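You operate a simulated robot arm through the tools that you are given. There is no shell and no other tool.

You run a simulated robot arm. Do the job below in one go: nothing can be reset, and whatever is moved stays where it is left.

## Task
Put things in order on the stock rack top. At the end: the clear cup stands where the yellow chalk stood; the yellow chalk stands where the blue clamp stood; the blue clamp is in the grey silo tub; the purple brush stands where the white valve block stood; the white valve block stands where the clear cup stood; whatever was shut is shut again. Leave all else as you found it, and nothing knocked over.

Only the result counts: the job must be done as asked and must still hold three seconds after the hand-in. Knocking over, shifting, dropping, spilling or breaking anything else fails it.

## Robot
A 7-joint arm with a two-finger parallel gripper, fixed in place. Base frame: the origin is at the foot of the arm, x ahead of it, y to its left, z up; the work surface is at about z = 0.95. Readings come in m, degrees, newtons and seconds.
With the tool pointing down near the work surface it reaches from about 0.22 to 0.68 m from the base axis. Its first joint turns from -66.0 to 66.0 degrees. Payload 2.4 kg.
Tool frame: the origin (TCP) lies between the finger pads and is the grasp point; the fingertips stand 0.03 m ahead of it; z points along the fingers, y is the line along which they close. The gripper opens to 0.094 m. The fingers are 0.028 m wide and 0.01 m thick; the gripper's body (0.05 by 0.096 m) begins 0.055 m behind the TCP.
Orientation is told as [roll, pitch, yaw] about the base's x, y, z axes, in that order, counted from this pose: with the fingers straight down and closing along the base's y, the tool's x points along the base's -x, its y along +y and its z along -z.

## Interface
- The arm moves only by the tool servo_tool. Its argument "motion" is one flat list of numbers, 7 for each row, row after row: the closure, from 0 (fully open) to 1 (shut), then the shift along the base's x, y, z in m, then the turn, a rotation vector about the base's x, y, z in degrees. In form: [gripper, x, y, z, rx, ry, rz, gripper, x, y, z, rx, ry, rz, ...]. A call has 1 to 20 rows; each row shifts and turns the commanded pose from where the row before left it. A row lasts 0.2 s, in which the tool goes at most 0.05 m and 8.6 degrees; a call with a longer step from one row to the next is refused whole, and so is a gripper value outside its range. Where a pose cannot be reached the arm comes as near as it can. A force on the tool above 40 N (or 10 N above the force at the start of the call, whichever is more), or a blocked arm, ends the call early, and 0.2 s more pass. Each finger travels about 0.153 m/s and halts on what it meets, pressing with about 26 N; the grip force reading is that of the motor and also rises with nothing between the fingers. The clock runs only during rows and for 0.2 s after the last one: add rows that do not move to give the fingers time. The reply holds the time, the measured pose of the TCP, the force on the tool along the base axes, the opening and the grip force, in the units named above and with some noise, with the torque about the TCP (base axes, N m) and any sound that the robot's microphone picked up.
- Cameras (640 x 400 px; columns grow to the right, rows downward): "scene" is fixed at [0.041, 0.4776, 1.4423]; the picture's right is [-0.73, -0.68, 0.00], its down [-0.40, 0.42, -0.81] and it looks along [0.56, -0.59, -0.58] (base axes); focal length 232 px, centre (320, 200). "wrist" rides on the gripper at [0.076, 0.014, -0.103] in the tool frame; the picture's right is [-0.18, 0.98, 0.00], its down [-0.75, -0.14, -0.64] and it looks along [-0.63, -0.12, 0.77] (tool axes); focal length 243 px, centre (320, 200). There is no depth. A picture from a camera that has moved, and an enlarged one, comes with that camera's place and axes in the base frame and with its lens.
- get_image(camera): a new picture of that camera. The clock stands still meanwhile.
- zoom(camera, box): a new picture of the part [left, top, right, bottom] of that camera's present view, enlarged. The clock stands still meanwhile.
- hand_in(): hands the job in; it is judged then, once.

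Places have to be worked out from the pictures, the camera data and where the tool is seen. Open the gripper and draw the arm clear of the work before you hand the job in, unless the task says otherwise.

The tools are called after "Request:" as name(argument=value, ...) on one line, values as JSON. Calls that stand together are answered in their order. servo_tool: Moves the arm, as the interface text tells. Its arguments: {"type":"object","properties":{"motion":{"type":"array"}},"required":["motion"]} The other tools are called the same way: get_image (camera) takes a picture; zoom (camera, box) takes an enlarged picture of a part of a camera's view; hand_in () hands the job in.

At the start:

```text
clock: 0.0
eef_pos: [0.4364, -0.0635, 1.27]
tcp_rot: [0.0, 0.0, 0.0]
contact_force: [0.0, -1.0, -1.0]
moment: [0.01, 0.01, 0.01]
gripper_width: 0.0938
grasp_force: 0.1
```

scene: 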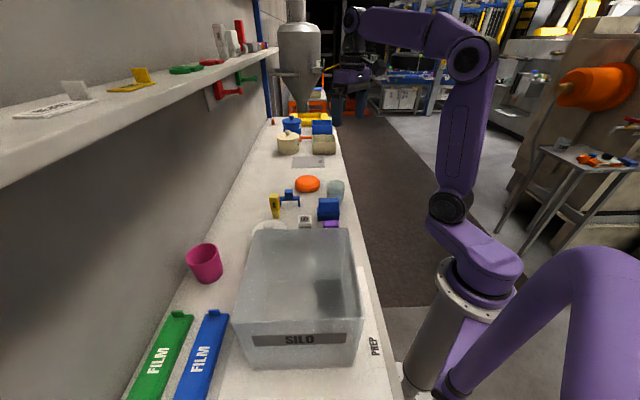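
wrist: 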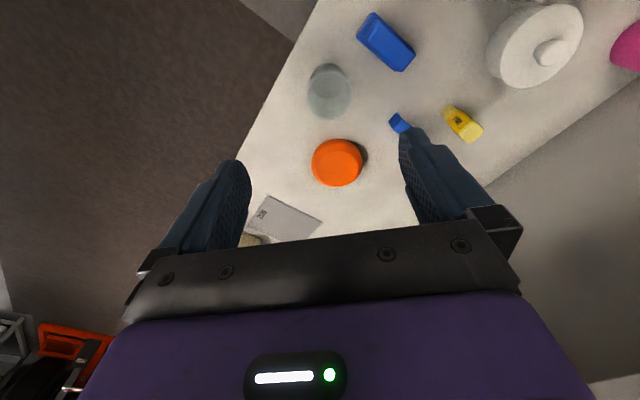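

I'll start by looking at the scene up close, to identify the objects and where they stand.

Request:
zoom(camera="scene", box=[240, 160, 370, 260])

Request:
zoom(camera="scene", box=[180, 200, 400, 400])

Request:
zoom(camera="wrist", box=[230, 0, 640, 250])

Request:
zoom(camera="scene", box=[250, 100, 360, 180])

```text
4.00 times, centred on (305, 210) of scene
camera zoom: at [0.041, 0.4776, 1.4423], right [-0.73, -0.68, 0.0], down [-0.4, 0.42, -0.81], along [0.56, -0.59, -0.58], focal length 928 px, centre (380, 160)
```

zoom: 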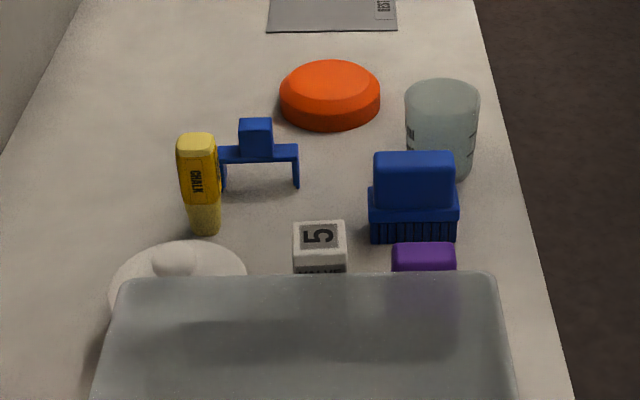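

```text
2.00 times, centred on (290, 300) of scene
camera zoom: at [0.041, 0.4776, 1.4423], right [-0.73, -0.68, 0.0], down [-0.4, 0.42, -0.81], along [0.56, -0.59, -0.58], focal length 464 px, centre (380, 0)
```

zoom: 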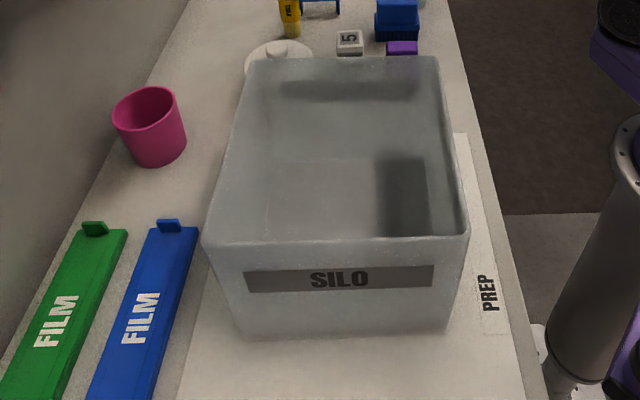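

```text
1.56 times, centred on (435, 125) of wrist
camera zoom: at [0.3612, -0.0502, 1.3718], right [0.18, 0.98, 0.0], down [0.75, -0.14, 0.64], along [0.63, -0.12, -0.77], focal length 379 px, centre (140, 317)
```

zoom: 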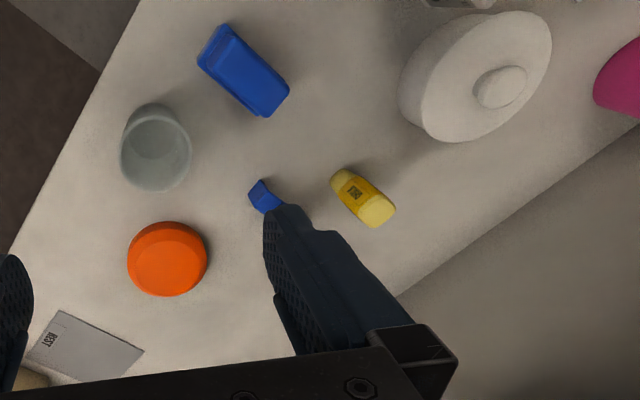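

```text
5.00 times, centred on (305, 140) of scene
camera zoom: at [0.041, 0.4776, 1.4423], right [-0.73, -0.68, 0.0], down [-0.4, 0.42, -0.81], along [0.56, -0.59, -0.58], focal length 1160 px, centre (395, 500)
```

zoom: 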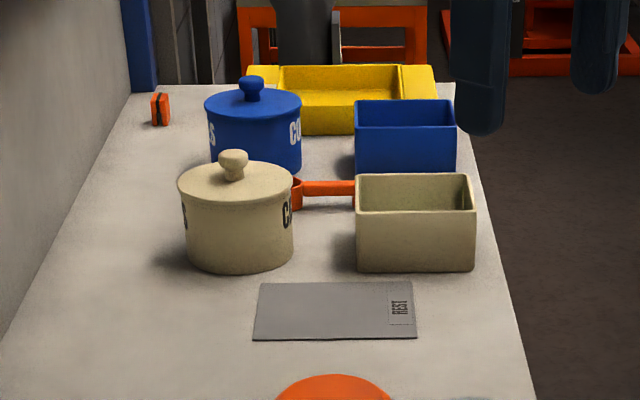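

The tub hides part of the layout, so I'll raise the arm and turn the wrist camera toward the wall. That should let me see the whole work area from the robot's side.

Request:
servo_tool(motion=[0, -0.0166, 0.0119, 0.0114, 0, 0, 8, 0, -0.0166, 0.0119, 0.0114, 0, 0, 8, 0, -0.0166, 0.0119, 0.0114, 0, 0, 8, 0, -0.0166, 0.0119, 0.0114, 0, 0, 8, 0, -0.0166, 0.0119, 0.0114, 0, 0, 8, 0, -0.0166, 0.0119, 0.0114, 0, 0, 8, 0, -0.0166, 0.0119, 0.0114, 0, 0, 8, 0, 0, 0, 0, 0, 0, 0])

Request:
get_image(camera="wrist")

Request:
get_image(camera="scene")

```text
clock: 1.8
eef_pos: [0.3195, 0.0199, 1.3496]
tcp_rot: [-0.1, 0.1, 56.2]
contact_force: [0.2, -0.3, -0.1]
moment: [0.02, -0.02, -0.01]
gripper_width: 0.094
grasp_force: 0.2
```

```text
taken
camera wrist: at [0.2662, -0.0364, 1.451], right [-0.71, 0.7, 0.0], down [0.54, 0.55, 0.64], along [0.45, 0.46, -0.77], focal length 243 px, centre (320, 200)
```

wrist: 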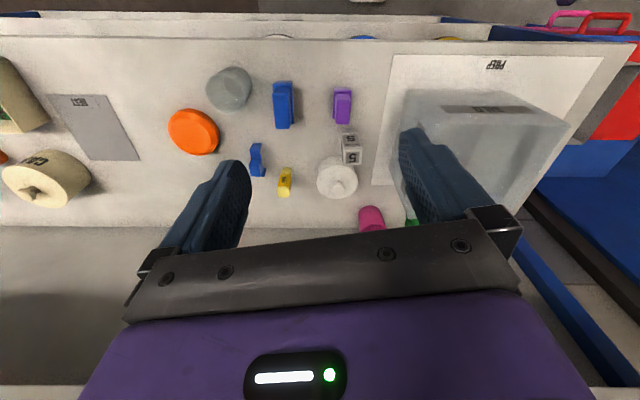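

```text
taken
```

scene: 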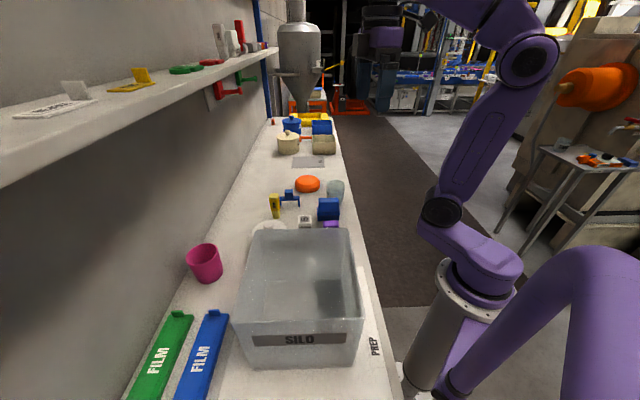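

This view shows everything. I'll zoom in on it for detail.

Request:
zoom(camera="wrist", box=[160, 50, 400, 200])

Request:
zoom(camera="wrist", box=[340, 40, 640, 240])

Request:
zoom(camera="scene", box=[220, 210, 380, 310])

```text
2.67 times, centred on (280, 125) of wrist
camera zoom: at [0.2662, -0.0364, 1.451], right [-0.71, 0.7, 0.0], down [0.54, 0.55, 0.64], along [0.45, 0.46, -0.77], focal length 647 px, centre (427, 400)
```

zoom: 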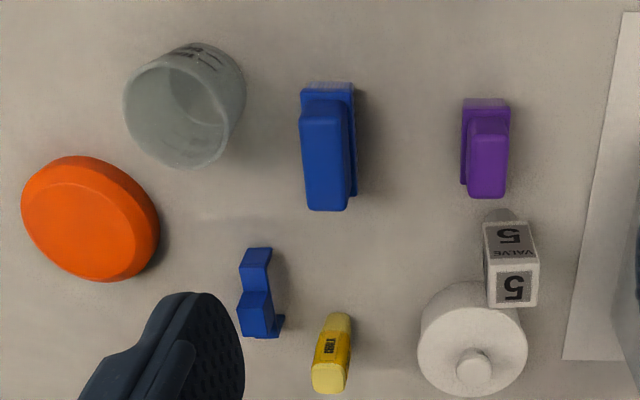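

```text
2.00 times, centred on (490, 140) of wrist
camera zoom: at [0.2662, -0.0364, 1.451], right [-0.71, 0.7, 0.0], down [0.54, 0.55, 0.64], along [0.45, 0.46, -0.77], focal length 485 px, centre (-20, 320)
```

zoom: 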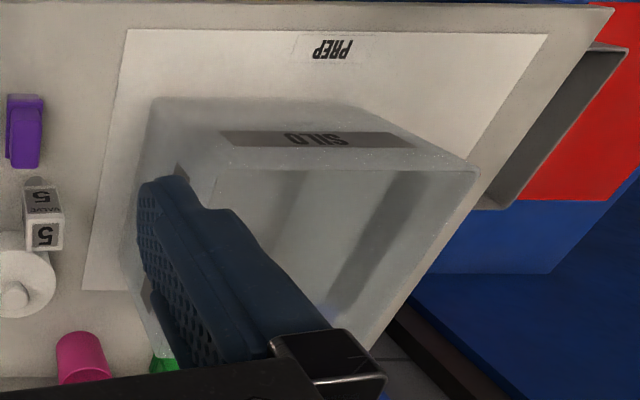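

```text
4.00 times, centred on (300, 260) of scene
camera zoom: at [0.041, 0.4776, 1.4423], right [-0.73, -0.68, 0.0], down [-0.4, 0.42, -0.81], along [0.56, -0.59, -0.58], focal length 928 px, centre (400, -40)
```

zoom: 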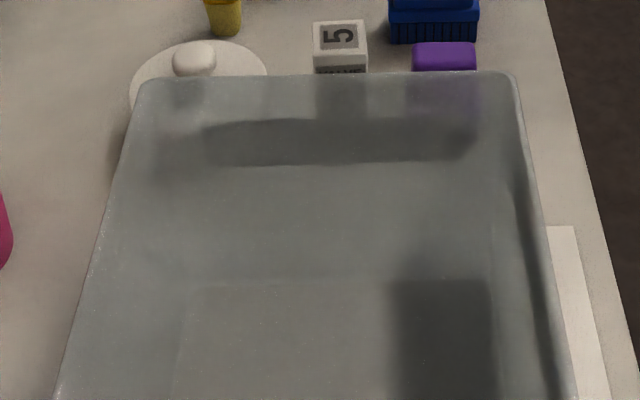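

The wrist view gives rough positions in base x,y:

| Object | x | y |
|---|---|---|
| Chalk | 0.56 | 0.14 |
| Clamp | 0.56 | 0.08 |
| Cup | 0.46 | -0.05 |

Next I'll look down into the SILO tub to see whether it has a lid.

Request:
servo_tool(motion=[0, -0.0167, 0.0383, 0, 0, 0, 0, 0, -0.0167, 0.0383, 0, 0, 0, 0, 0, -0.0167, 0.0383, 0, 0, 0, 0, 0, -0.0167, 0.0383, 0, 0, 0, 0, 0, -0.0167, 0.0383, 0, 0, 0, 0, 0, -0.0167, 0.0383, 0, 0, 0, 0, 0, 0, 0, 0, 0, 0, 0])

Request:
get_image(camera="wrist")

Request:
get_image(camera="scene")

```text
clock: 3.4
eef_pos: [0.2178, 0.2476, 1.3491]
tcp_rot: [0.0, 0.0, 56.0]
contact_force: [0.9, 0.3, 0.3]
moment: [-0.03, 0.0, -0.01]
gripper_width: 0.0939
grasp_force: 0.0
```

```text
taken
camera wrist: at [0.1645, 0.1922, 1.451], right [-0.71, 0.7, 0.0], down [0.54, 0.55, 0.64], along [0.45, 0.46, -0.77], focal length 243 px, centre (320, 200)
```

wrist: 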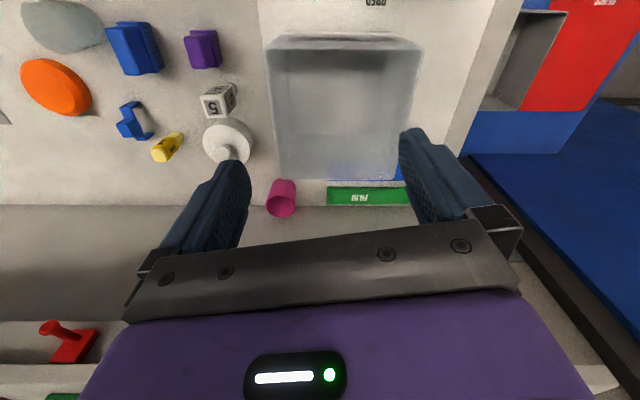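

```text
taken
```

scene: 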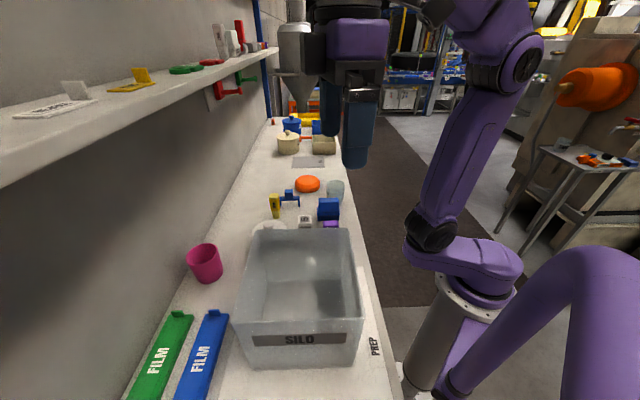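

Request:
zoom(camera="wrist", box=[240, 0, 480, 210])

Request:
zoom(camera="wrist", box=[0, 0, 260, 180])

Request:
zoom(camera="scene", box=[220, 210, 380, 370])

```text
1.90 times, centred on (360, 105) of wrist
camera zoom: at [0.1645, 0.1922, 1.451], right [-0.71, 0.7, 0.0], down [0.54, 0.55, 0.64], along [0.45, 0.46, -0.77], focal length 462 px, centre (244, 381)
```

zoom: 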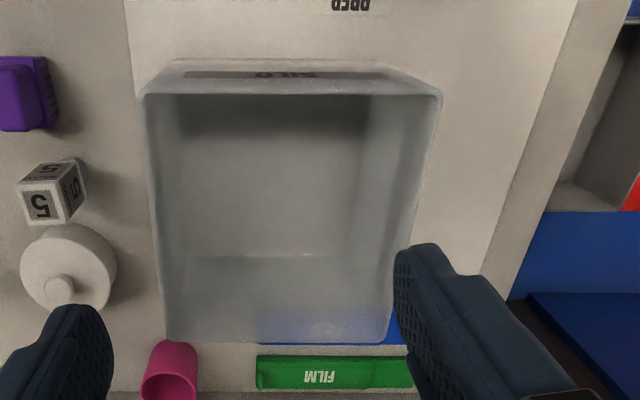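

```text
2.22 times, centred on (130, 90) of wrist
camera zoom: at [0.1645, 0.1922, 1.451], right [-0.71, 0.7, 0.0], down [0.54, 0.55, 0.64], along [0.45, 0.46, -0.77], focal length 539 px, centre (742, 444)
```

zoom: 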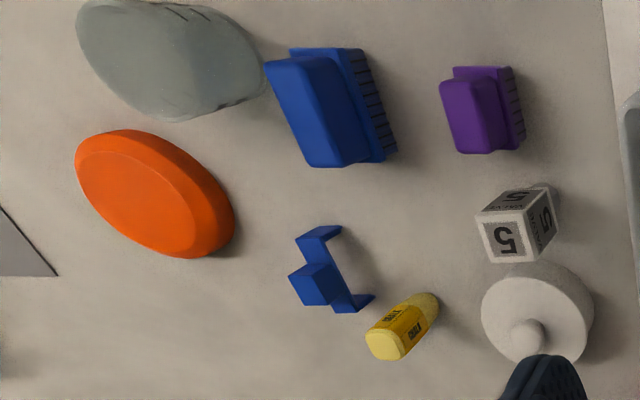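

```text
2.50 times, centred on (300, 290) of scene
camera zoom: at [0.041, 0.4776, 1.4423], right [-0.73, -0.68, 0.0], down [-0.4, 0.42, -0.81], along [0.56, -0.59, -0.58], focal length 580 px, centre (370, -25)
```

zoom: 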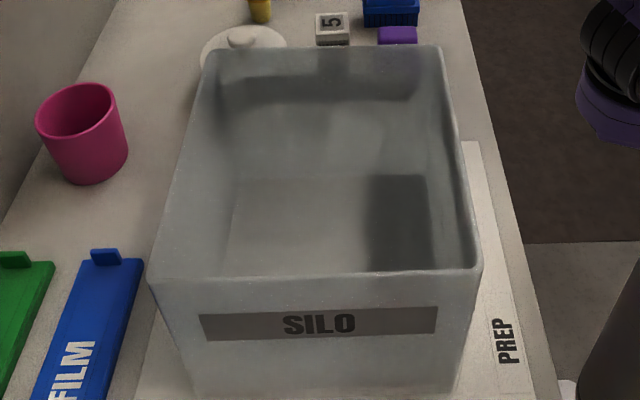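

The SILO tub is open on top, with its rim at about z=1.085 and its centre near (0.25, 0.32). No lid is in the way. Next I'll move over the small objects for close, precise views.

Request:
servo_tool(motion=[0, 0.02275, -0.02845, -0.0186, 0, 0, 0, 0, 0.02275, -0.02845, -0.0186, 0, 0, 0, 0, 0.02275, -0.02845, -0.0186, 0, 0, 0, 0, 0.02275, -0.02845, -0.0186, 0, 0, 0, 0, 0.02275, -0.02845, -0.0186, 0, 0, 0, 0, 0.02275, -0.02845, -0.0186, 0, 0, 0, 0, 0.02275, -0.02845, -0.0186, 0, 0, 0, 0, 0.02275, -0.02845, -0.0186, 0, 0, 0, 0, 0, 0, 0, 0, 0, 0])

Request:
get_image(camera="wrist")

Request:
zoom(camera="wrist", box=[180, 0, 420, 150])

Request:
zoom(camera="wrist", box=[220, 110, 460, 260])

```text
clock: 5.4
eef_pos: [0.4027, 0.022, 1.2002]
tcp_rot: [0.0, 0.0, 56.0]
contact_force: [0.0, -0.8, -0.4]
moment: [0.0, 0.01, 0.01]
gripper_width: 0.094
grasp_force: 0.1
```

```text
taken
camera wrist: at [0.3494, -0.0344, 1.302], right [-0.71, 0.7, 0.0], down [0.54, 0.55, 0.64], along [0.45, 0.46, -0.77], focal length 243 px, centre (320, 200)
```

wrist: 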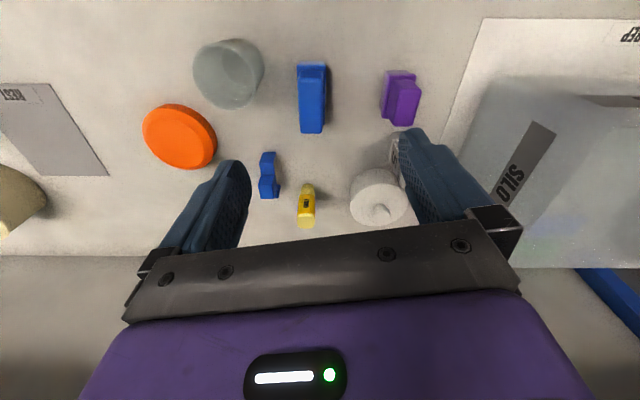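

```text
2.67 times, centred on (300, 75) of wrist
camera zoom: at [0.3494, -0.0344, 1.302], right [-0.71, 0.7, 0.0], down [0.54, 0.55, 0.64], along [0.45, 0.46, -0.77], focal length 647 px, centre (373, 533)
```

zoom: 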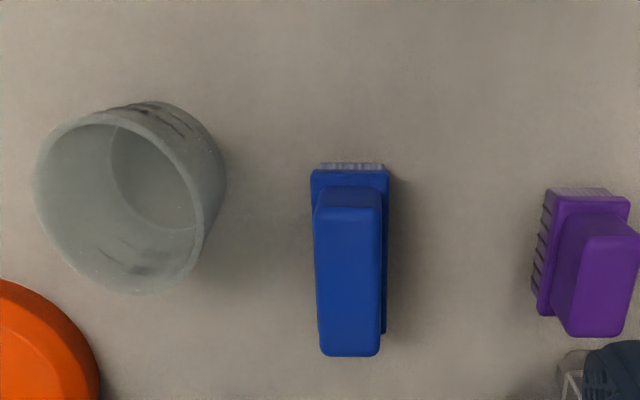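

```text
2.67 times, centred on (340, 185) of wrist
camera zoom: at [0.3494, -0.0344, 1.302], right [-0.71, 0.7, 0.0], down [0.54, 0.55, 0.64], along [0.45, 0.46, -0.77], focal length 647 px, centre (267, 240)
```

zoom: 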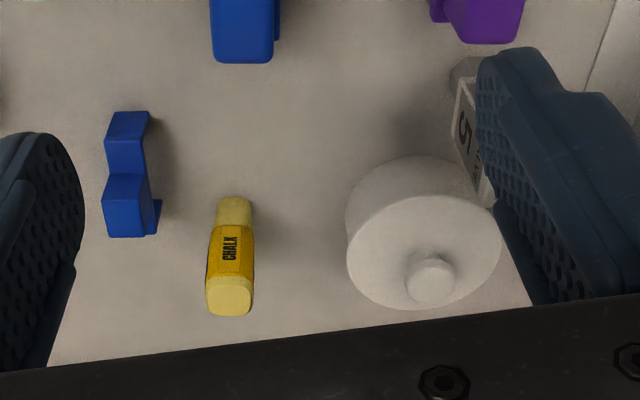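

The cup looks empty and the clamp is bridge-shaped with a block on top. I'll take higher-zoom scene views of each object so I can triangulate them accurately.

Request:
zoom(camera="scene", box=[262, 180, 310, 210])

Request:
zoom(camera="scene", box=[264, 188, 296, 228])

Request:
zoom(camera="scene", box=[290, 170, 354, 234])

Request:
zoom(camera="wrist", box=[250, 140, 330, 240])

```text
13.33 times, centred on (286, 195) of scene
camera zoom: at [0.0411, 0.4776, 1.4423], right [-0.73, -0.68, 0.0], down [-0.4, 0.42, -0.81], along [0.56, -0.59, -0.58], focal length 3094 px, centre (773, 267)
```

zoom: 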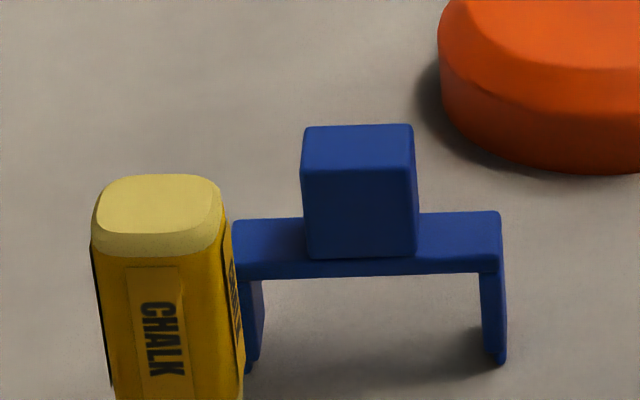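

```text
10.00 times, centred on (280, 208) of scene
camera zoom: at [0.0411, 0.4776, 1.4423], right [-0.73, -0.68, 0.0], down [-0.4, 0.42, -0.81], along [0.56, -0.59, -0.58], focal length 2320 px, centre (720, 120)
```

zoom: 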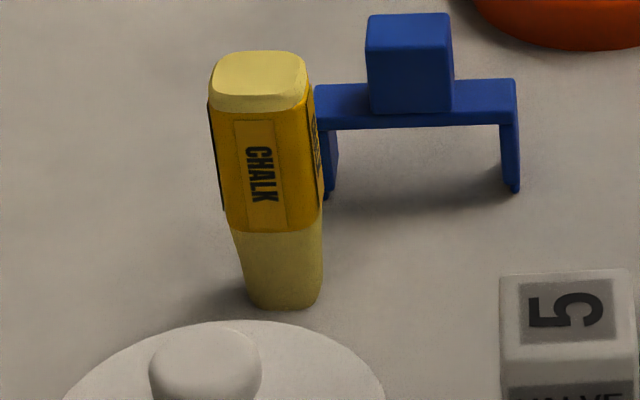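

```text
6.25 times, centred on (322, 202) of scene
camera zoom: at [0.0411, 0.4776, 1.4423], right [-0.73, -0.68, 0.0], down [-0.4, 0.42, -0.81], along [0.56, -0.59, -0.58], focal length 1450 px, centre (308, 188)
```

zoom: 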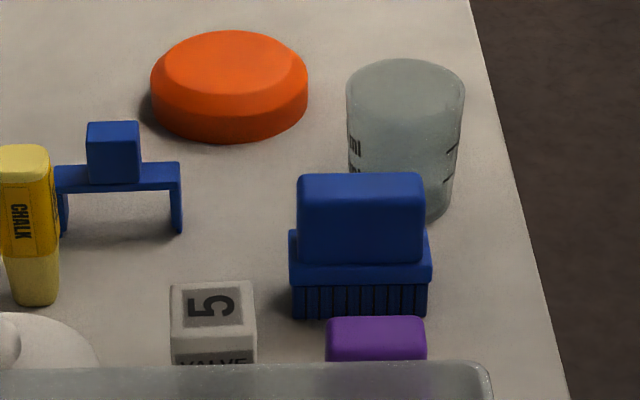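

```text
4.00 times, centred on (290, 190) of wrist
camera zoom: at [0.3494, -0.0344, 1.302], right [-0.71, 0.7, 0.0], down [0.54, 0.55, 0.64], along [0.45, 0.46, -0.77], focal length 970 px, centre (440, 240)
```

zoom: 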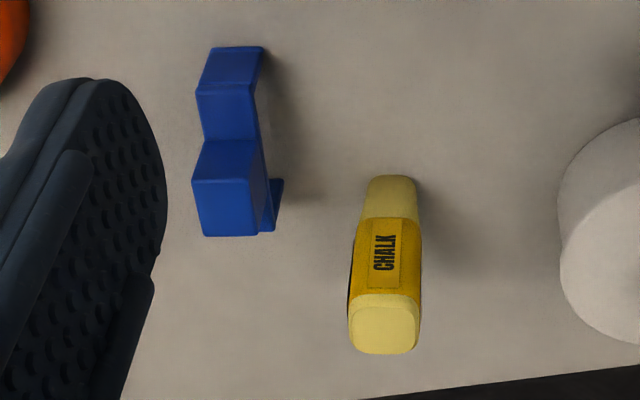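

Triangulation agrees to about 1 mm:

| Feature | Position / size |
|---|---|
| Clamp block top | (0.568, 0.071, 1.010), about 0.021 × 0.028 |
| Chalk top | (0.5525, 0.142, 1.035) |
| Pot knob | (0.4685, 0.228) |

Next I need clear views of the valve block and purple brush, so I'll shift to get the fingers out of the way.

Request:
servo_tool(motion=[0, -0.024, 0.012, 0, 0, 0, 0, 0, -0.024, 0.013, 0, 0, 0, 0, 0, -0.024, 0.013, 0, 0, 0, 0, 0, 0, 0, 0, 0, 0, 0])

Request:
get_image(camera="wrist")

Request:
zoom(camera="wrist", box=[270, 60, 430, 210])

Request:
zoom(camera="wrist", box=[310, 80, 390, 200])

```text
clock: 6.4
eef_pos: [0.3298, 0.0604, 1.2009]
tcp_rot: [0.0, 0.0, 56.1]
contact_force: [0.8, -0.6, 0.6]
moment: [0.02, 0.01, 0.01]
gripper_width: 0.094
grasp_force: 0.1
```

```text
taken
camera wrist: at [0.2775, 0.0047, 1.3028], right [-0.71, 0.7, 0.0], down [0.54, 0.55, 0.64], along [0.45, 0.46, -0.77], focal length 243 px, centre (320, 200)
```

wrist: 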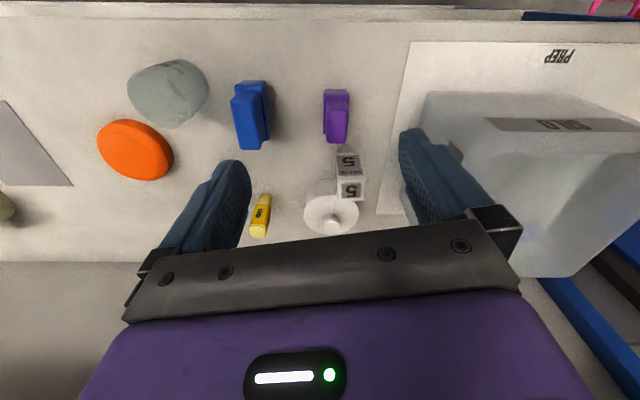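

```text
2.67 times, centred on (350, 135) of wrist
camera zoom: at [0.2775, 0.0047, 1.3028], right [-0.71, 0.7, 0.0], down [0.54, 0.55, 0.64], along [0.45, 0.46, -0.77], focal length 647 px, centre (240, 373)
```

zoom: 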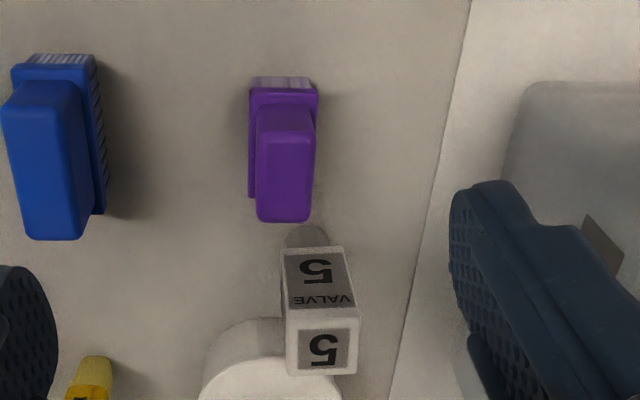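

```text
3.33 times, centred on (350, 140) of wrist
camera zoom: at [0.2775, 0.0047, 1.3028], right [-0.71, 0.7, 0.0], down [0.54, 0.55, 0.64], along [0.45, 0.46, -0.77], focal length 809 px, centre (220, 400)
```

zoom: 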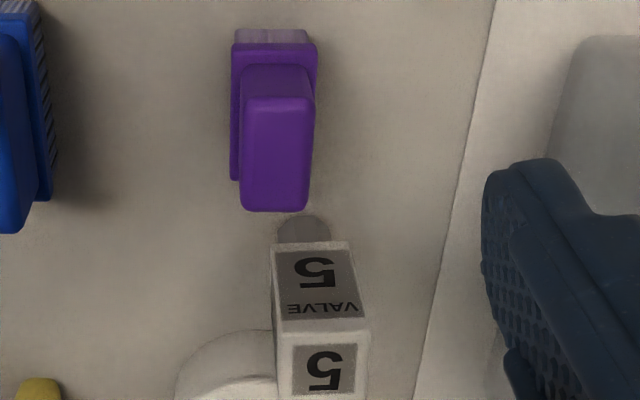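

The valve block is a tall head on a narrow round foot. Its top is at (0.384, 0.170, 1.053) and the head underside at about z=0.988. The purple brush's handle top is at (0.348, 0.107, 1.021). The clamp goes first, so I'll hover above it with the fingers set to close along the bench's length and the opening at about 0.06 m.

Request:
servo_tool(motion=[0.36, 0.0395, 0.002, -0.0133, 0, 0, -1.84, 0.36, 0.0395, 0.002, -0.0133, 0, 0, -1.84, 0.36, 0.0395, 0.002, -0.0133, 0, 0, -1.84, 0.36, 0.0395, 0.002, -0.0133, 0, 0, -1.84, 0.36, 0.0395, 0.002, -0.0133, 0, 0, -1.82, 0.36, 0.0395, 0.002, -0.0133, 0, 0, -1.82, 0.36, 0, 0, 0, 0, 0, 0, 0.36, 0, 0, 0, 0, 0, 0])

Request:
get_image(camera="wrist")

Request:
get_image(camera="scene")

Request:
zoom(camera="scene", box=[240, 120, 370, 230])

```text
clock: 8.2
eef_pos: [0.5678, 0.0728, 1.1237]
tcp_rot: [0.0, 0.0, 44.9]
contact_force: [0.6, 0.5, 0.6]
moment: [0.01, -0.01, 0.03]
gripper_width: 0.0601
grasp_force: 0.0
```

```text
taken
camera wrist: at [0.5048, 0.0277, 1.225], right [-0.57, 0.82, 0.0], down [0.63, 0.43, 0.64], along [0.53, 0.36, -0.77], focal length 243 px, centre (320, 200)
```

wrist: 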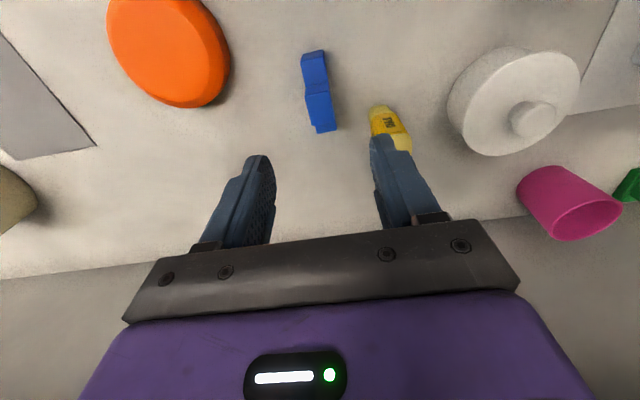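

```text
taken
```

scene: 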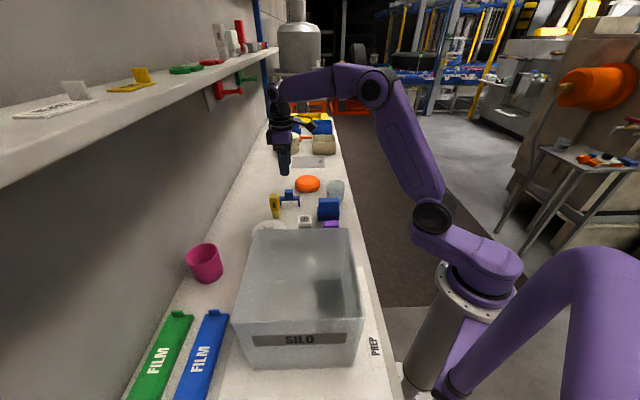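

```text
3.64 times, centred on (305, 175) of scene
camera zoom: at [0.041, 0.4776, 1.4423], right [-0.73, -0.68, 0.0], down [-0.4, 0.42, -0.81], along [0.56, -0.59, -0.58], focal length 844 px, centre (374, 291)
```

zoom: 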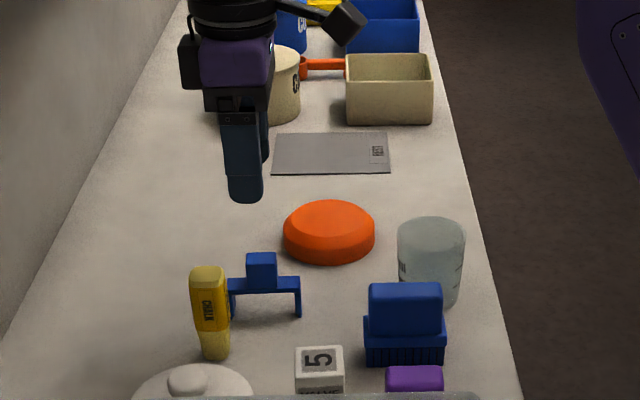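

The gripper's position in the scene view matches my projection to within about 1 px. I'll zoom the wrist view to check alignment over the clamp block before descending.

Request:
zoom(camera="wrist", box=[280, 35, 376, 155])

```text
3.33 times, centred on (328, 95) of wrist
camera zoom: at [0.5048, 0.0277, 1.225], right [-0.57, 0.82, 0.0], down [0.63, 0.43, 0.64], along [0.53, 0.36, -0.77], focal length 809 px, centre (293, 550)
```

zoom: 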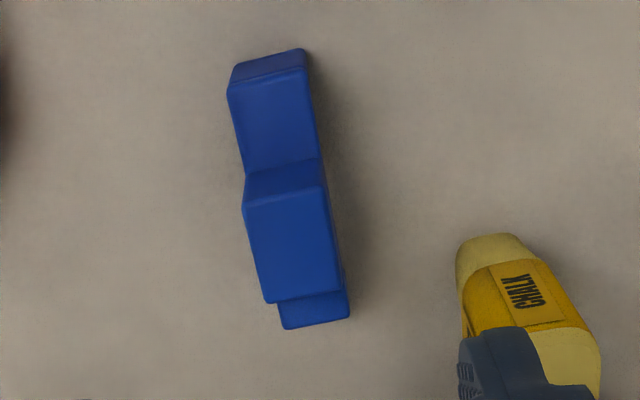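

The clamp block is centred at (0.567, 0.0705), about 2 mm from my commanded spot. I'll correct that and go down to roughly z=0.996.

Request:
servo_tool(motion=[0.36, 0, -0.0015, -0.03, 0, 0, 0, 0.36, 0, 0, -0.03, 0, 0, 0, 0.36, 0, 0, -0.03, 0, 0, 0, 0.36, 0, 0, -0.02, 0, 0, 0, 0.36, 0, 0, -0.015, 0, 0, 0, 0.36, 0, 0, 0, 0, 0, 0])

Request:
zoom(camera="scene", box=[250, 160, 330, 230])

Request:
get_image(camera="wrist")

```text
clock: 9.6
eef_pos: [0.5658, 0.0711, 0.9957]
tcp_rot: [0.0, 0.1, 45.0]
contact_force: [-0.5, -0.5, 0.3]
moment: [-0.01, 0.0, 0.03]
gripper_width: 0.0603
grasp_force: 0.0
```

```text
5.71 times, centred on (290, 195) of scene
camera zoom: at [0.041, 0.4776, 1.4423], right [-0.73, -0.68, 0.0], down [-0.4, 0.42, -0.81], along [0.56, -0.59, -0.58], focal length 1326 px, centre (491, 229)
```

zoom: 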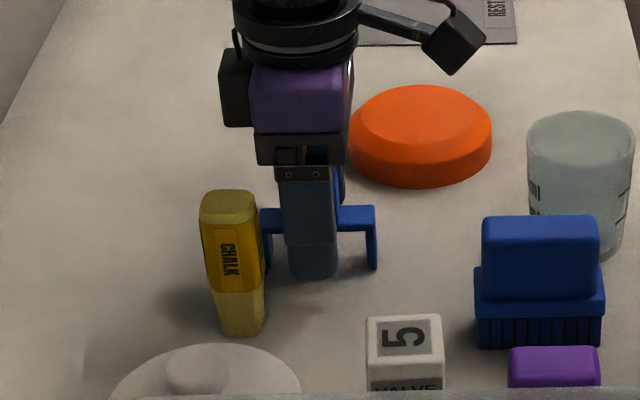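

```text
taken
camera wrist: at [0.5035, 0.0252, 1.0978], right [-0.57, 0.82, 0.0], down [0.63, 0.43, 0.64], along [0.53, 0.36, -0.77], focal length 243 px, centre (320, 200)
```

wrist: 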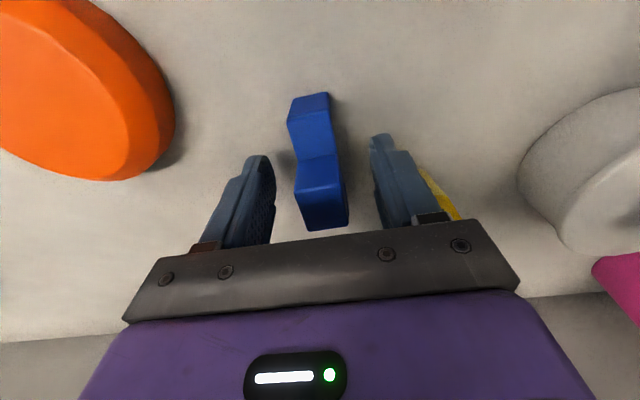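

The fingers straddle the block evenly and stay clear of the chalk. I'll close the grip now.

Request:
servo_tool(motion=[0.6, 0, 0, 0, 0, 0, 0, 0.8, 0, 0, 0, 0, 0, 0, 1, 0, 0, 0, 0, 0, 0, 1, 0, 0, 0, 0, 0, 0])

Request:
get_image(camera="wrist")

```text
clock: 10.6
eef_pos: [0.5663, 0.0692, 0.9954]
tcp_rot: [0.0, 0.0, 45.0]
contact_force: [-1.0, -0.8, 0.1]
moment: [-0.02, 0.0, -0.01]
gripper_width: 0.0251
grasp_force: 26.3
```

```text
taken
camera wrist: at [0.5035, 0.0252, 1.0981], right [-0.57, 0.82, 0.0], down [0.63, 0.43, 0.64], along [0.53, 0.36, -0.77], focal length 243 px, centre (320, 200)
```

wrist: 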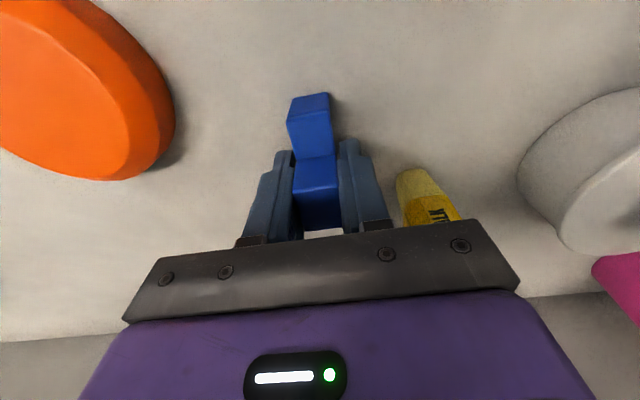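

The grip is firm: 0.025 m opening at 26 N. I'll lift straight up and carry the clamp to a hover above the tub.

Request:
servo_tool(motion=[1, 0, 0, 0.02, 0, 0, 0, 1, 0, 0, 0.04, 0, 0, 0, 1, 0, 0, 0.045, 0, 0, 0, 1, 0, 0, 0.045, 0, 0, 0, 1, 0, 0, 0.04, 0, 0, 0, 1, -0.0298, 0.02545, 0.0, 0, 0, 0, 1, -0.0298, 0.02545, 0.0, 0, 0, 0, 1, -0.0298, 0.02545, 0.0, 0, 0, 0, 1, -0.0298, 0.02545, 0.0, 0, 0, 0, 1, -0.0298, 0.02545, 0.0, 0, 0, 0, 1, -0.0298, 0.02545, 0.0, 0, 0, 0, 1, -0.0298, 0.02545, 0.0, 0, 0, 0, 1, -0.0298, 0.02545, 0.0, 0, 0, 0, 1, -0.0298, 0.02545, 0.0, 0, 0, 0, 1, -0.0298, 0.02545, 0.0, 0, 0, 0, 1, 0, 0, 0, 0, 0, 0, 1, 0, 0, 0, 0, 0, 0])

Request:
get_image(camera="wrist")

Request:
get_image(camera="scene")

```text
clock: 14.2
eef_pos: [0.2699, 0.3253, 1.187]
tcp_rot: [0.0, 0.0, 45.0]
contact_force: [-0.1, 0.3, -0.5]
moment: [-0.03, 0.01, -0.01]
gripper_width: 0.0249
grasp_force: 26.4
```

```text
taken
camera wrist: at [0.2063, 0.2814, 1.2886], right [-0.57, 0.82, 0.0], down [0.63, 0.43, 0.64], along [0.53, 0.36, -0.77], focal length 243 px, centre (320, 200)
```

wrist: 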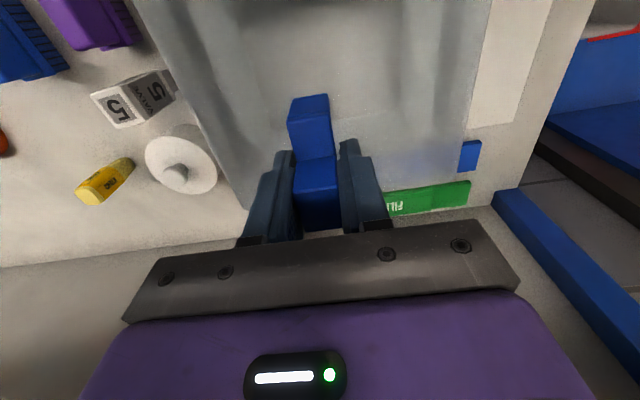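

```text
taken
```

scene: 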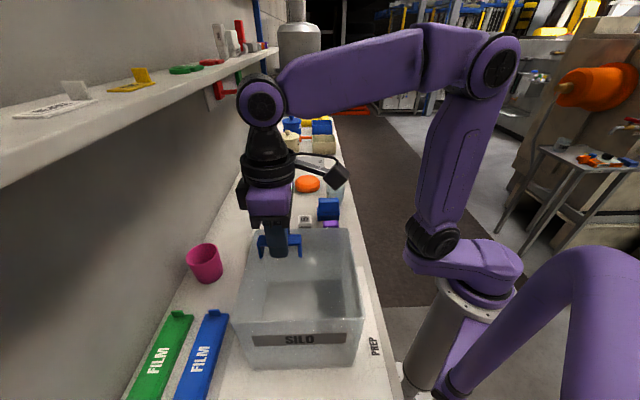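

The clamp hovers over the tub interior, whose floor spans n −0.135…0.039 and w 0.30…0.48 (n = along the bench, w = toward the wall). I'll lower it close to the tub floor.

Request:
servo_tool(motion=[1, 0, 0, -0.04, 0, 0, 0, 1, 0, 0, -0.04, 0, 0, 0, 1, 0, 0, -0.04, 0, 0, 0, 1, 0, 0, -0.03, 0, 0, 0, 1, 0, 0, -0.015, 0, 0, 0, 1, 0, 0, 0, 0, 0, 0])

Request:
get_image(camera="wrist")

Request:
zoom(camera="scene", box=[200, 150, 380, 370])

```text
clock: 15.6
eef_pos: [0.2696, 0.3235, 1.0201]
tcp_rot: [0.0, -0.1, 45.1]
contact_force: [-0.9, -0.3, -0.8]
moment: [-0.03, 0.0, -0.03]
gripper_width: 0.0252
grasp_force: 25.8
```

```text
taken
camera wrist: at [0.2067, 0.2797, 1.1219], right [-0.57, 0.82, 0.0], down [0.63, 0.43, 0.64], along [0.53, 0.36, -0.77], focal length 243 px, centre (320, 200)
```

wrist: 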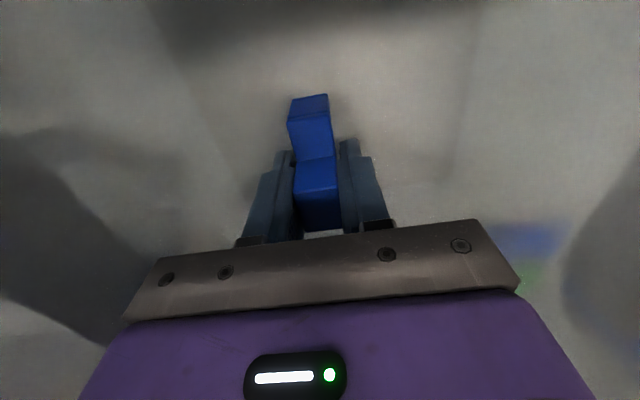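

```text
1.82 times, centred on (290, 260) of scene
camera zoom: at [0.041, 0.4776, 1.4423], right [-0.73, -0.68, 0.0], down [-0.4, 0.42, -0.81], along [0.56, -0.59, -0.58], focal length 422 px, centre (374, 91)
```

zoom: 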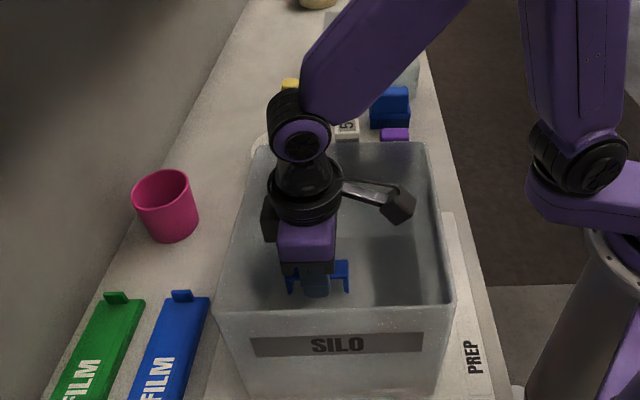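

The clamp is inside the tub and nothing has been touched. I'll continue down in small steps until I feel the floor.

Request:
servo_tool(motion=[1, 0, 0, -0.005, 0, 0, 0, 1, 0, 0, -0.004, 0, 0, 0, 1, 0, 0, -0.003, 0, 0, 0, 1, 0, 0, 0, 0, 0, 0])

```text
clock: 16.6
eef_pos: [0.2689, 0.3249, 1.0084]
tcp_rot: [0.0, 0.0, 45.0]
contact_force: [-0.3, 0.2, 0.3]
moment: [-0.03, 0.0, 0.0]
gripper_width: 0.0251
grasp_force: 25.8
```

Still no contact at 1.008, so I'll keep stepping down gently.

Request:
servo_tool(motion=[1, 0, 0, -0.003, 0, 0, 0, 1, 0, 0, -0.002, 0, 0, 0, 1, 0, 0, 0, 0, 0, 0])

```text
clock: 17.4
eef_pos: [0.2688, 0.3256, 1.0047]
tcp_rot: [0.0, -0.1, 45.0]
contact_force: [0.4, -0.6, 0.1]
moment: [0.04, 0.0, -0.01]
gripper_width: 0.0253
grasp_force: 26.2
```

Request:
servo_tool(motion=[1, 0, 0, -0.002, 0, 0, 0, 1, 0, 0, -0.002, 0, 0, 0, 1, 0, 0, 0, 0, 0, 0])

```text
clock: 18.2
eef_pos: [0.2688, 0.3249, 1.0016]
tcp_rot: [0.0, -0.2, 45.1]
contact_force: [-1.8, 0.9, 22.4]
moment: [0.11, -0.03, -0.01]
gripper_width: 0.0249
grasp_force: 25.9
```

Contact: 22 N upward at z≈1.002, so the clamp is on the tub floor. I'll ease off slightly and open the fingers.

Request:
servo_tool(motion=[1, 0, 0, 0.0012, 0, 0, 0, 0.65, 0, 0, 0, 0, 0, 0, 0.5, 0, 0, 0, 0, 0, 0, 0.36, 0, 0, 0, 0, 0, 0, 0.36, 0, 0, 0, 0, 0, 0])

Request:
get_image(camera="wrist")

```text
clock: 19.4
eef_pos: [0.2696, 0.3242, 1.0004]
tcp_rot: [0.0, 0.0, 45.0]
contact_force: [-0.6, -0.3, 0.4]
moment: [0.0, 0.03, -0.01]
gripper_width: 0.0604
grasp_force: 0.2
```

```text
taken
camera wrist: at [0.2063, 0.28, 1.1027], right [-0.57, 0.82, 0.0], down [0.63, 0.43, 0.64], along [0.53, 0.36, -0.77], focal length 243 px, centre (320, 200)
```

wrist: 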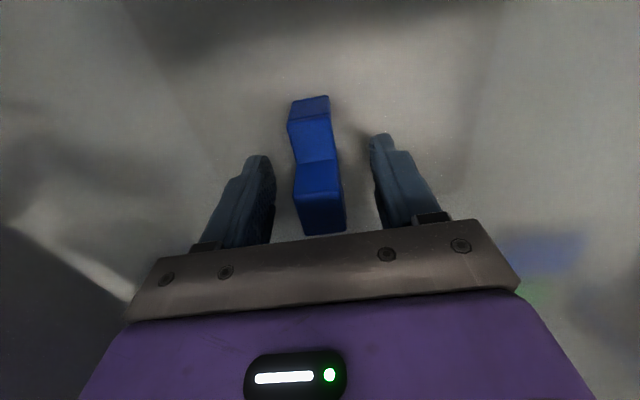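

The clamp stands free in the tub. I'll rise straight out and go to a hover above the chalk.

Request:
servo_tool(motion=[0.36, 0, 0, 0.03, 0, 0, 0, 0.36, 0, 0, 0.04, 0, 0, 0, 0.36, 0, 0, 0.04, 0, 0, 0, 0.36, 0, 0, 0.04, 0, 0, 0, 0.36, 0, 0, 0.03, 0, 0, 0, 0.36, 0.0355, -0.02294, 0, 0, 0, 0, 0.36, 0.0355, -0.02294, 0, 0, 0, 0, 0.36, 0.0355, -0.02294, 0, 0, 0, 0, 0.36, 0.0355, -0.02294, 0, 0, 0, 0, 0.36, 0.0355, -0.02294, 0, 0, 0, 0, 0.36, 0.0355, -0.02294, 0, 0, 0, 0, 0.36, 0.0355, -0.02294, 0, 0, 0, 0, 0.36, 0.0355, -0.02294, 0, 0, 0, 0, 0.36, 0, 0, -0.02, 0, 0, 0, 0.36, 0, 0, -0.02, 0, 0, 0, 0.36, 0, 0, 0, 0, 0, 0, 0.36, 0, 0, 0, 0, 0, 0])

Request:
get_image(camera="wrist")

Request:
get_image(camera="scene")

Request:
zoom(camera="wrist", box=[280, 45, 376, 165])

```text
clock: 23.0
eef_pos: [0.5529, 0.1425, 1.1418]
tcp_rot: [0.0, 0.0, 45.0]
contact_force: [0.5, -0.1, -0.5]
moment: [0.0, 0.0, 0.04]
gripper_width: 0.0602
grasp_force: 0.1
```

```text
taken
camera wrist: at [0.4905, 0.0971, 1.2443], right [-0.57, 0.82, 0.0], down [0.63, 0.43, 0.64], along [0.53, 0.36, -0.77], focal length 243 px, centre (320, 200)
```

wrist: 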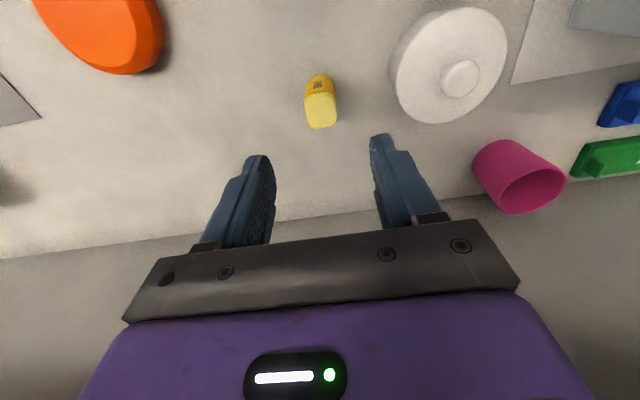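

```text
taken
```

scene: 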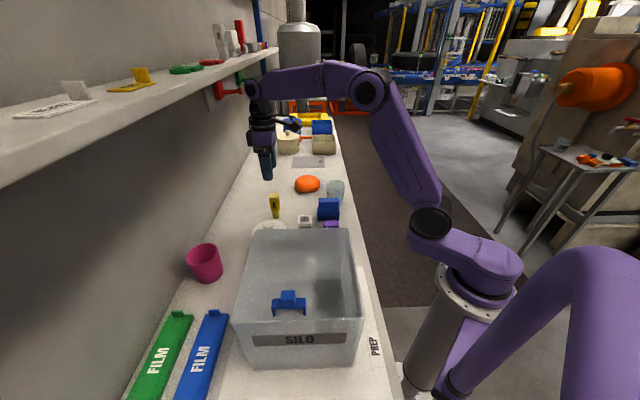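

```text
3.33 times, centred on (328, 105) of wrist
camera zoom: at [0.4905, 0.0971, 1.2443], right [-0.57, 0.82, 0.0], down [0.63, 0.43, 0.64], along [0.53, 0.36, -0.77], focal length 809 px, centre (293, 517)
```

zoom: 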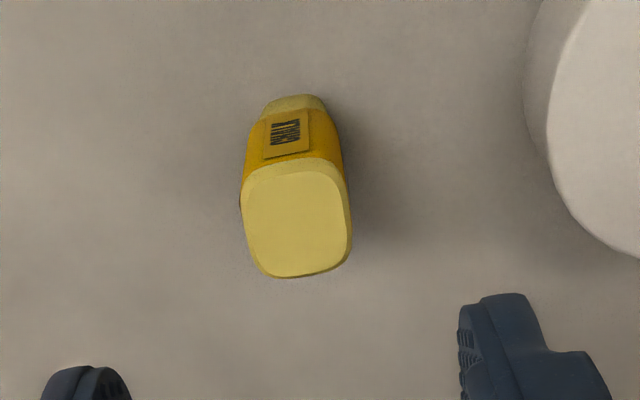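

The chalk's top centre is at (0.553, 0.1406), within 1 mm of the tool. Descending to grip its upper body at about z=1.005.

Request:
servo_tool(motion=[0.36, 0, -0.0008, -0.03, 0, 0, 0, 0.36, 0, 0, -0.035, 0, 0, 0, 0.36, 0, 0, -0.035, 0, 0, 0, 0.36, 0, 0, -0.025, 0, 0, 0, 0.36, 0, 0, -0.012, 0, 0, 0, 0.36, 0, 0, 0, 0, 0, 0])

Request:
get_image(camera="wrist")

Request:
zoom(camera="scene", box=[240, 160, 320, 230])

```text
clock: 24.4
eef_pos: [0.5522, 0.1417, 1.0039]
tcp_rot: [0.0, 0.0, 45.0]
contact_force: [0.6, -0.3, 0.6]
moment: [-0.02, -0.02, -0.01]
gripper_width: 0.0606
grasp_force: 0.1
```

```text
taken
camera wrist: at [0.4897, 0.0973, 1.1054], right [-0.57, 0.82, 0.0], down [0.63, 0.43, 0.64], along [0.53, 0.36, -0.77], focal length 243 px, centre (320, 200)
```

wrist: 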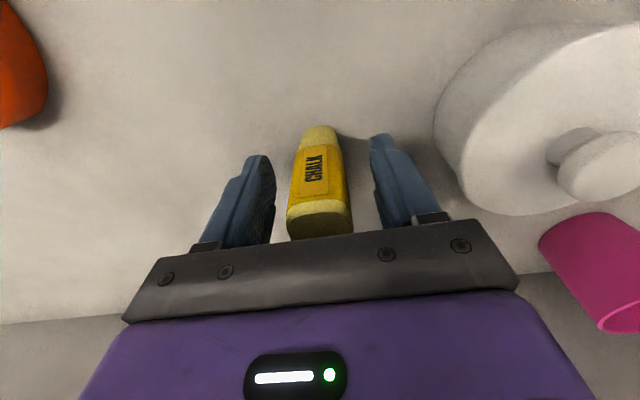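

```text
5.71 times, centred on (280, 195) of scene
camera zoom: at [0.041, 0.4776, 1.4423], right [-0.73, -0.68, 0.0], down [-0.4, 0.42, -0.81], along [0.56, -0.59, -0.58], focal length 1326 px, centre (549, 229)
```

zoom: 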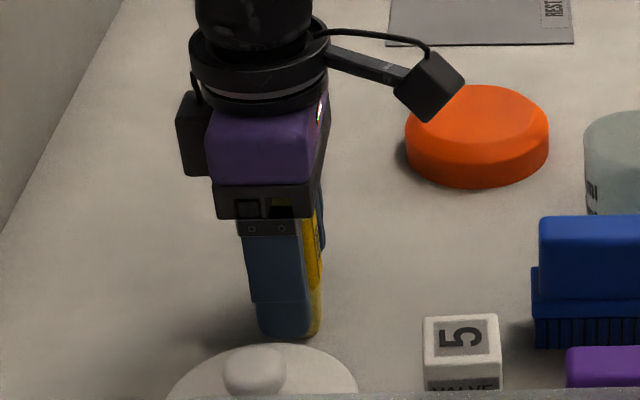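

Fingers are on either side of the chalk and clear of the pot. Closing.

Request:
servo_tool(motion=[0.6, 0, 0, 0, 0, 0, 0, 0.8, 0, 0, 0, 0, 0, 0, 1, 0, 0, 0, 0, 0, 0, 1, 0, 0, 0, 0, 0, 0])

Request:
get_image(camera="wrist")

```text
clock: 25.4
eef_pos: [0.5521, 0.1413, 1.0032]
tcp_rot: [0.0, 0.0, 44.9]
contact_force: [0.9, 0.2, -0.9]
moment: [0.0, 0.01, -0.01]
gripper_width: 0.0316
grasp_force: 25.9
```

```text
taken
camera wrist: at [0.4897, 0.0973, 1.1057], right [-0.57, 0.82, 0.0], down [0.63, 0.43, 0.64], along [0.53, 0.36, -0.77], focal length 243 px, centre (320, 200)
```

wrist: 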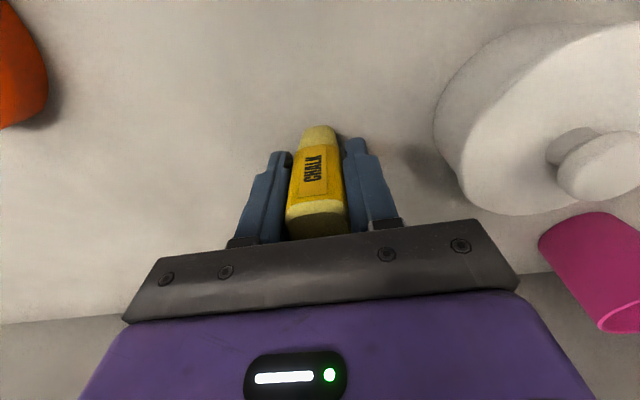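

The chalk is held at 0.0316 m opening and 26 N. I'll lift it, shift it to the clamp's old spot at (0.567, 0.0705), and lower to just above the surface.

Request:
servo_tool(motion=[1, 0, 0, 0.015, 0, 0, 0, 1, 0, 0, 0.02, 0, 0, 0, 1, 0, 0, 0.02, 0, 0, 0, 1, 0.005, -0.024, 0, 0, 0, 0, 1, 0.005, -0.024, 0, 0, 0, 0, 1, 0.004, -0.0222, 0, 0, 0, 0, 1, 0, 0, 0, 0, 0, 0, 1, 0, 0, -0.02, 0, 0, 0, 1, 0, 0, -0.02, 0, 0, 0, 1, 0, 0, -0.01, 0, 0, 0, 1, 0, 0, 0, 0, 0, 0])

Request:
get_image(camera="wrist")

Request:
zoom(camera="scene", box=[240, 160, 320, 230])

```text
clock: 27.8
eef_pos: [0.5688, 0.0706, 1.0105]
tcp_rot: [0.0, 0.0, 45.0]
contact_force: [-0.5, -0.4, 0.3]
moment: [-0.04, 0.0, -0.01]
gripper_width: 0.0317
grasp_force: 26.3
```

```text
taken
camera wrist: at [0.5055, 0.0262, 1.1115], right [-0.57, 0.82, 0.0], down [0.63, 0.43, 0.64], along [0.53, 0.36, -0.77], focal length 243 px, centre (320, 200)
```

wrist: 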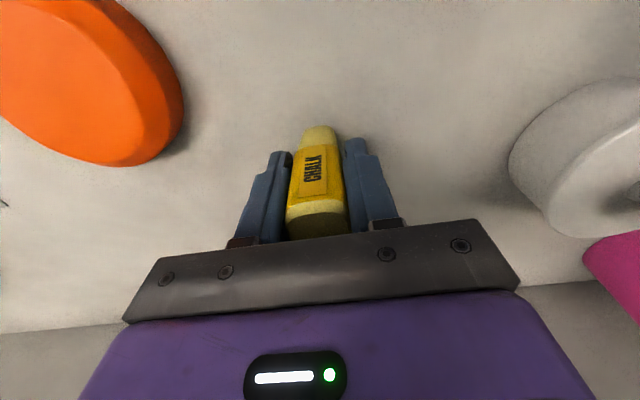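

```text
5.71 times, centred on (280, 195) of scene
camera zoom: at [0.041, 0.4776, 1.4423], right [-0.73, -0.68, 0.0], down [-0.4, 0.42, -0.81], along [0.56, -0.59, -0.58], focal length 1326 px, centre (549, 229)
```

zoom: 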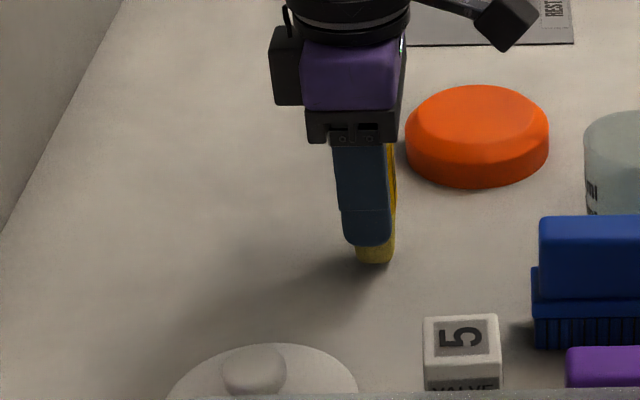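

The chalk is a few mm above the surface over the clamp spot. A 1.5 mm position trim, then the final lowering.

Request:
servo_tool(motion=[1, -0.0015, -0.0003, 0, 0, 0, 0, 1, 0, 0, -0.002, 0, 0, 0, 1, 0, 0, -0.002, 0, 0, 0, 1, 0, 0, 0, 0, 0, 0])

```text
clock: 28.8
eef_pos: [0.5659, 0.0693, 1.0058]
tcp_rot: [0.0, 0.0, 45.0]
contact_force: [0.1, 0.1, 0.0]
moment: [0.03, 0.0, -0.01]
gripper_width: 0.0317
grasp_force: 26.4
```

Request:
servo_tool(motion=[1, 0, 0, -0.001, 0, 0, 0, 1, 0, 0, -0.001, 0, 0, 0, 1, 0, 0, 0, 0, 0, 0])

```text
clock: 29.6
eef_pos: [0.5661, 0.0707, 1.0047]
tcp_rot: [-0.1, 0.0, 44.9]
contact_force: [-0.9, -0.2, 5.9]
moment: [-0.07, 0.08, 0.0]
gripper_width: 0.0314
grasp_force: 25.7
```

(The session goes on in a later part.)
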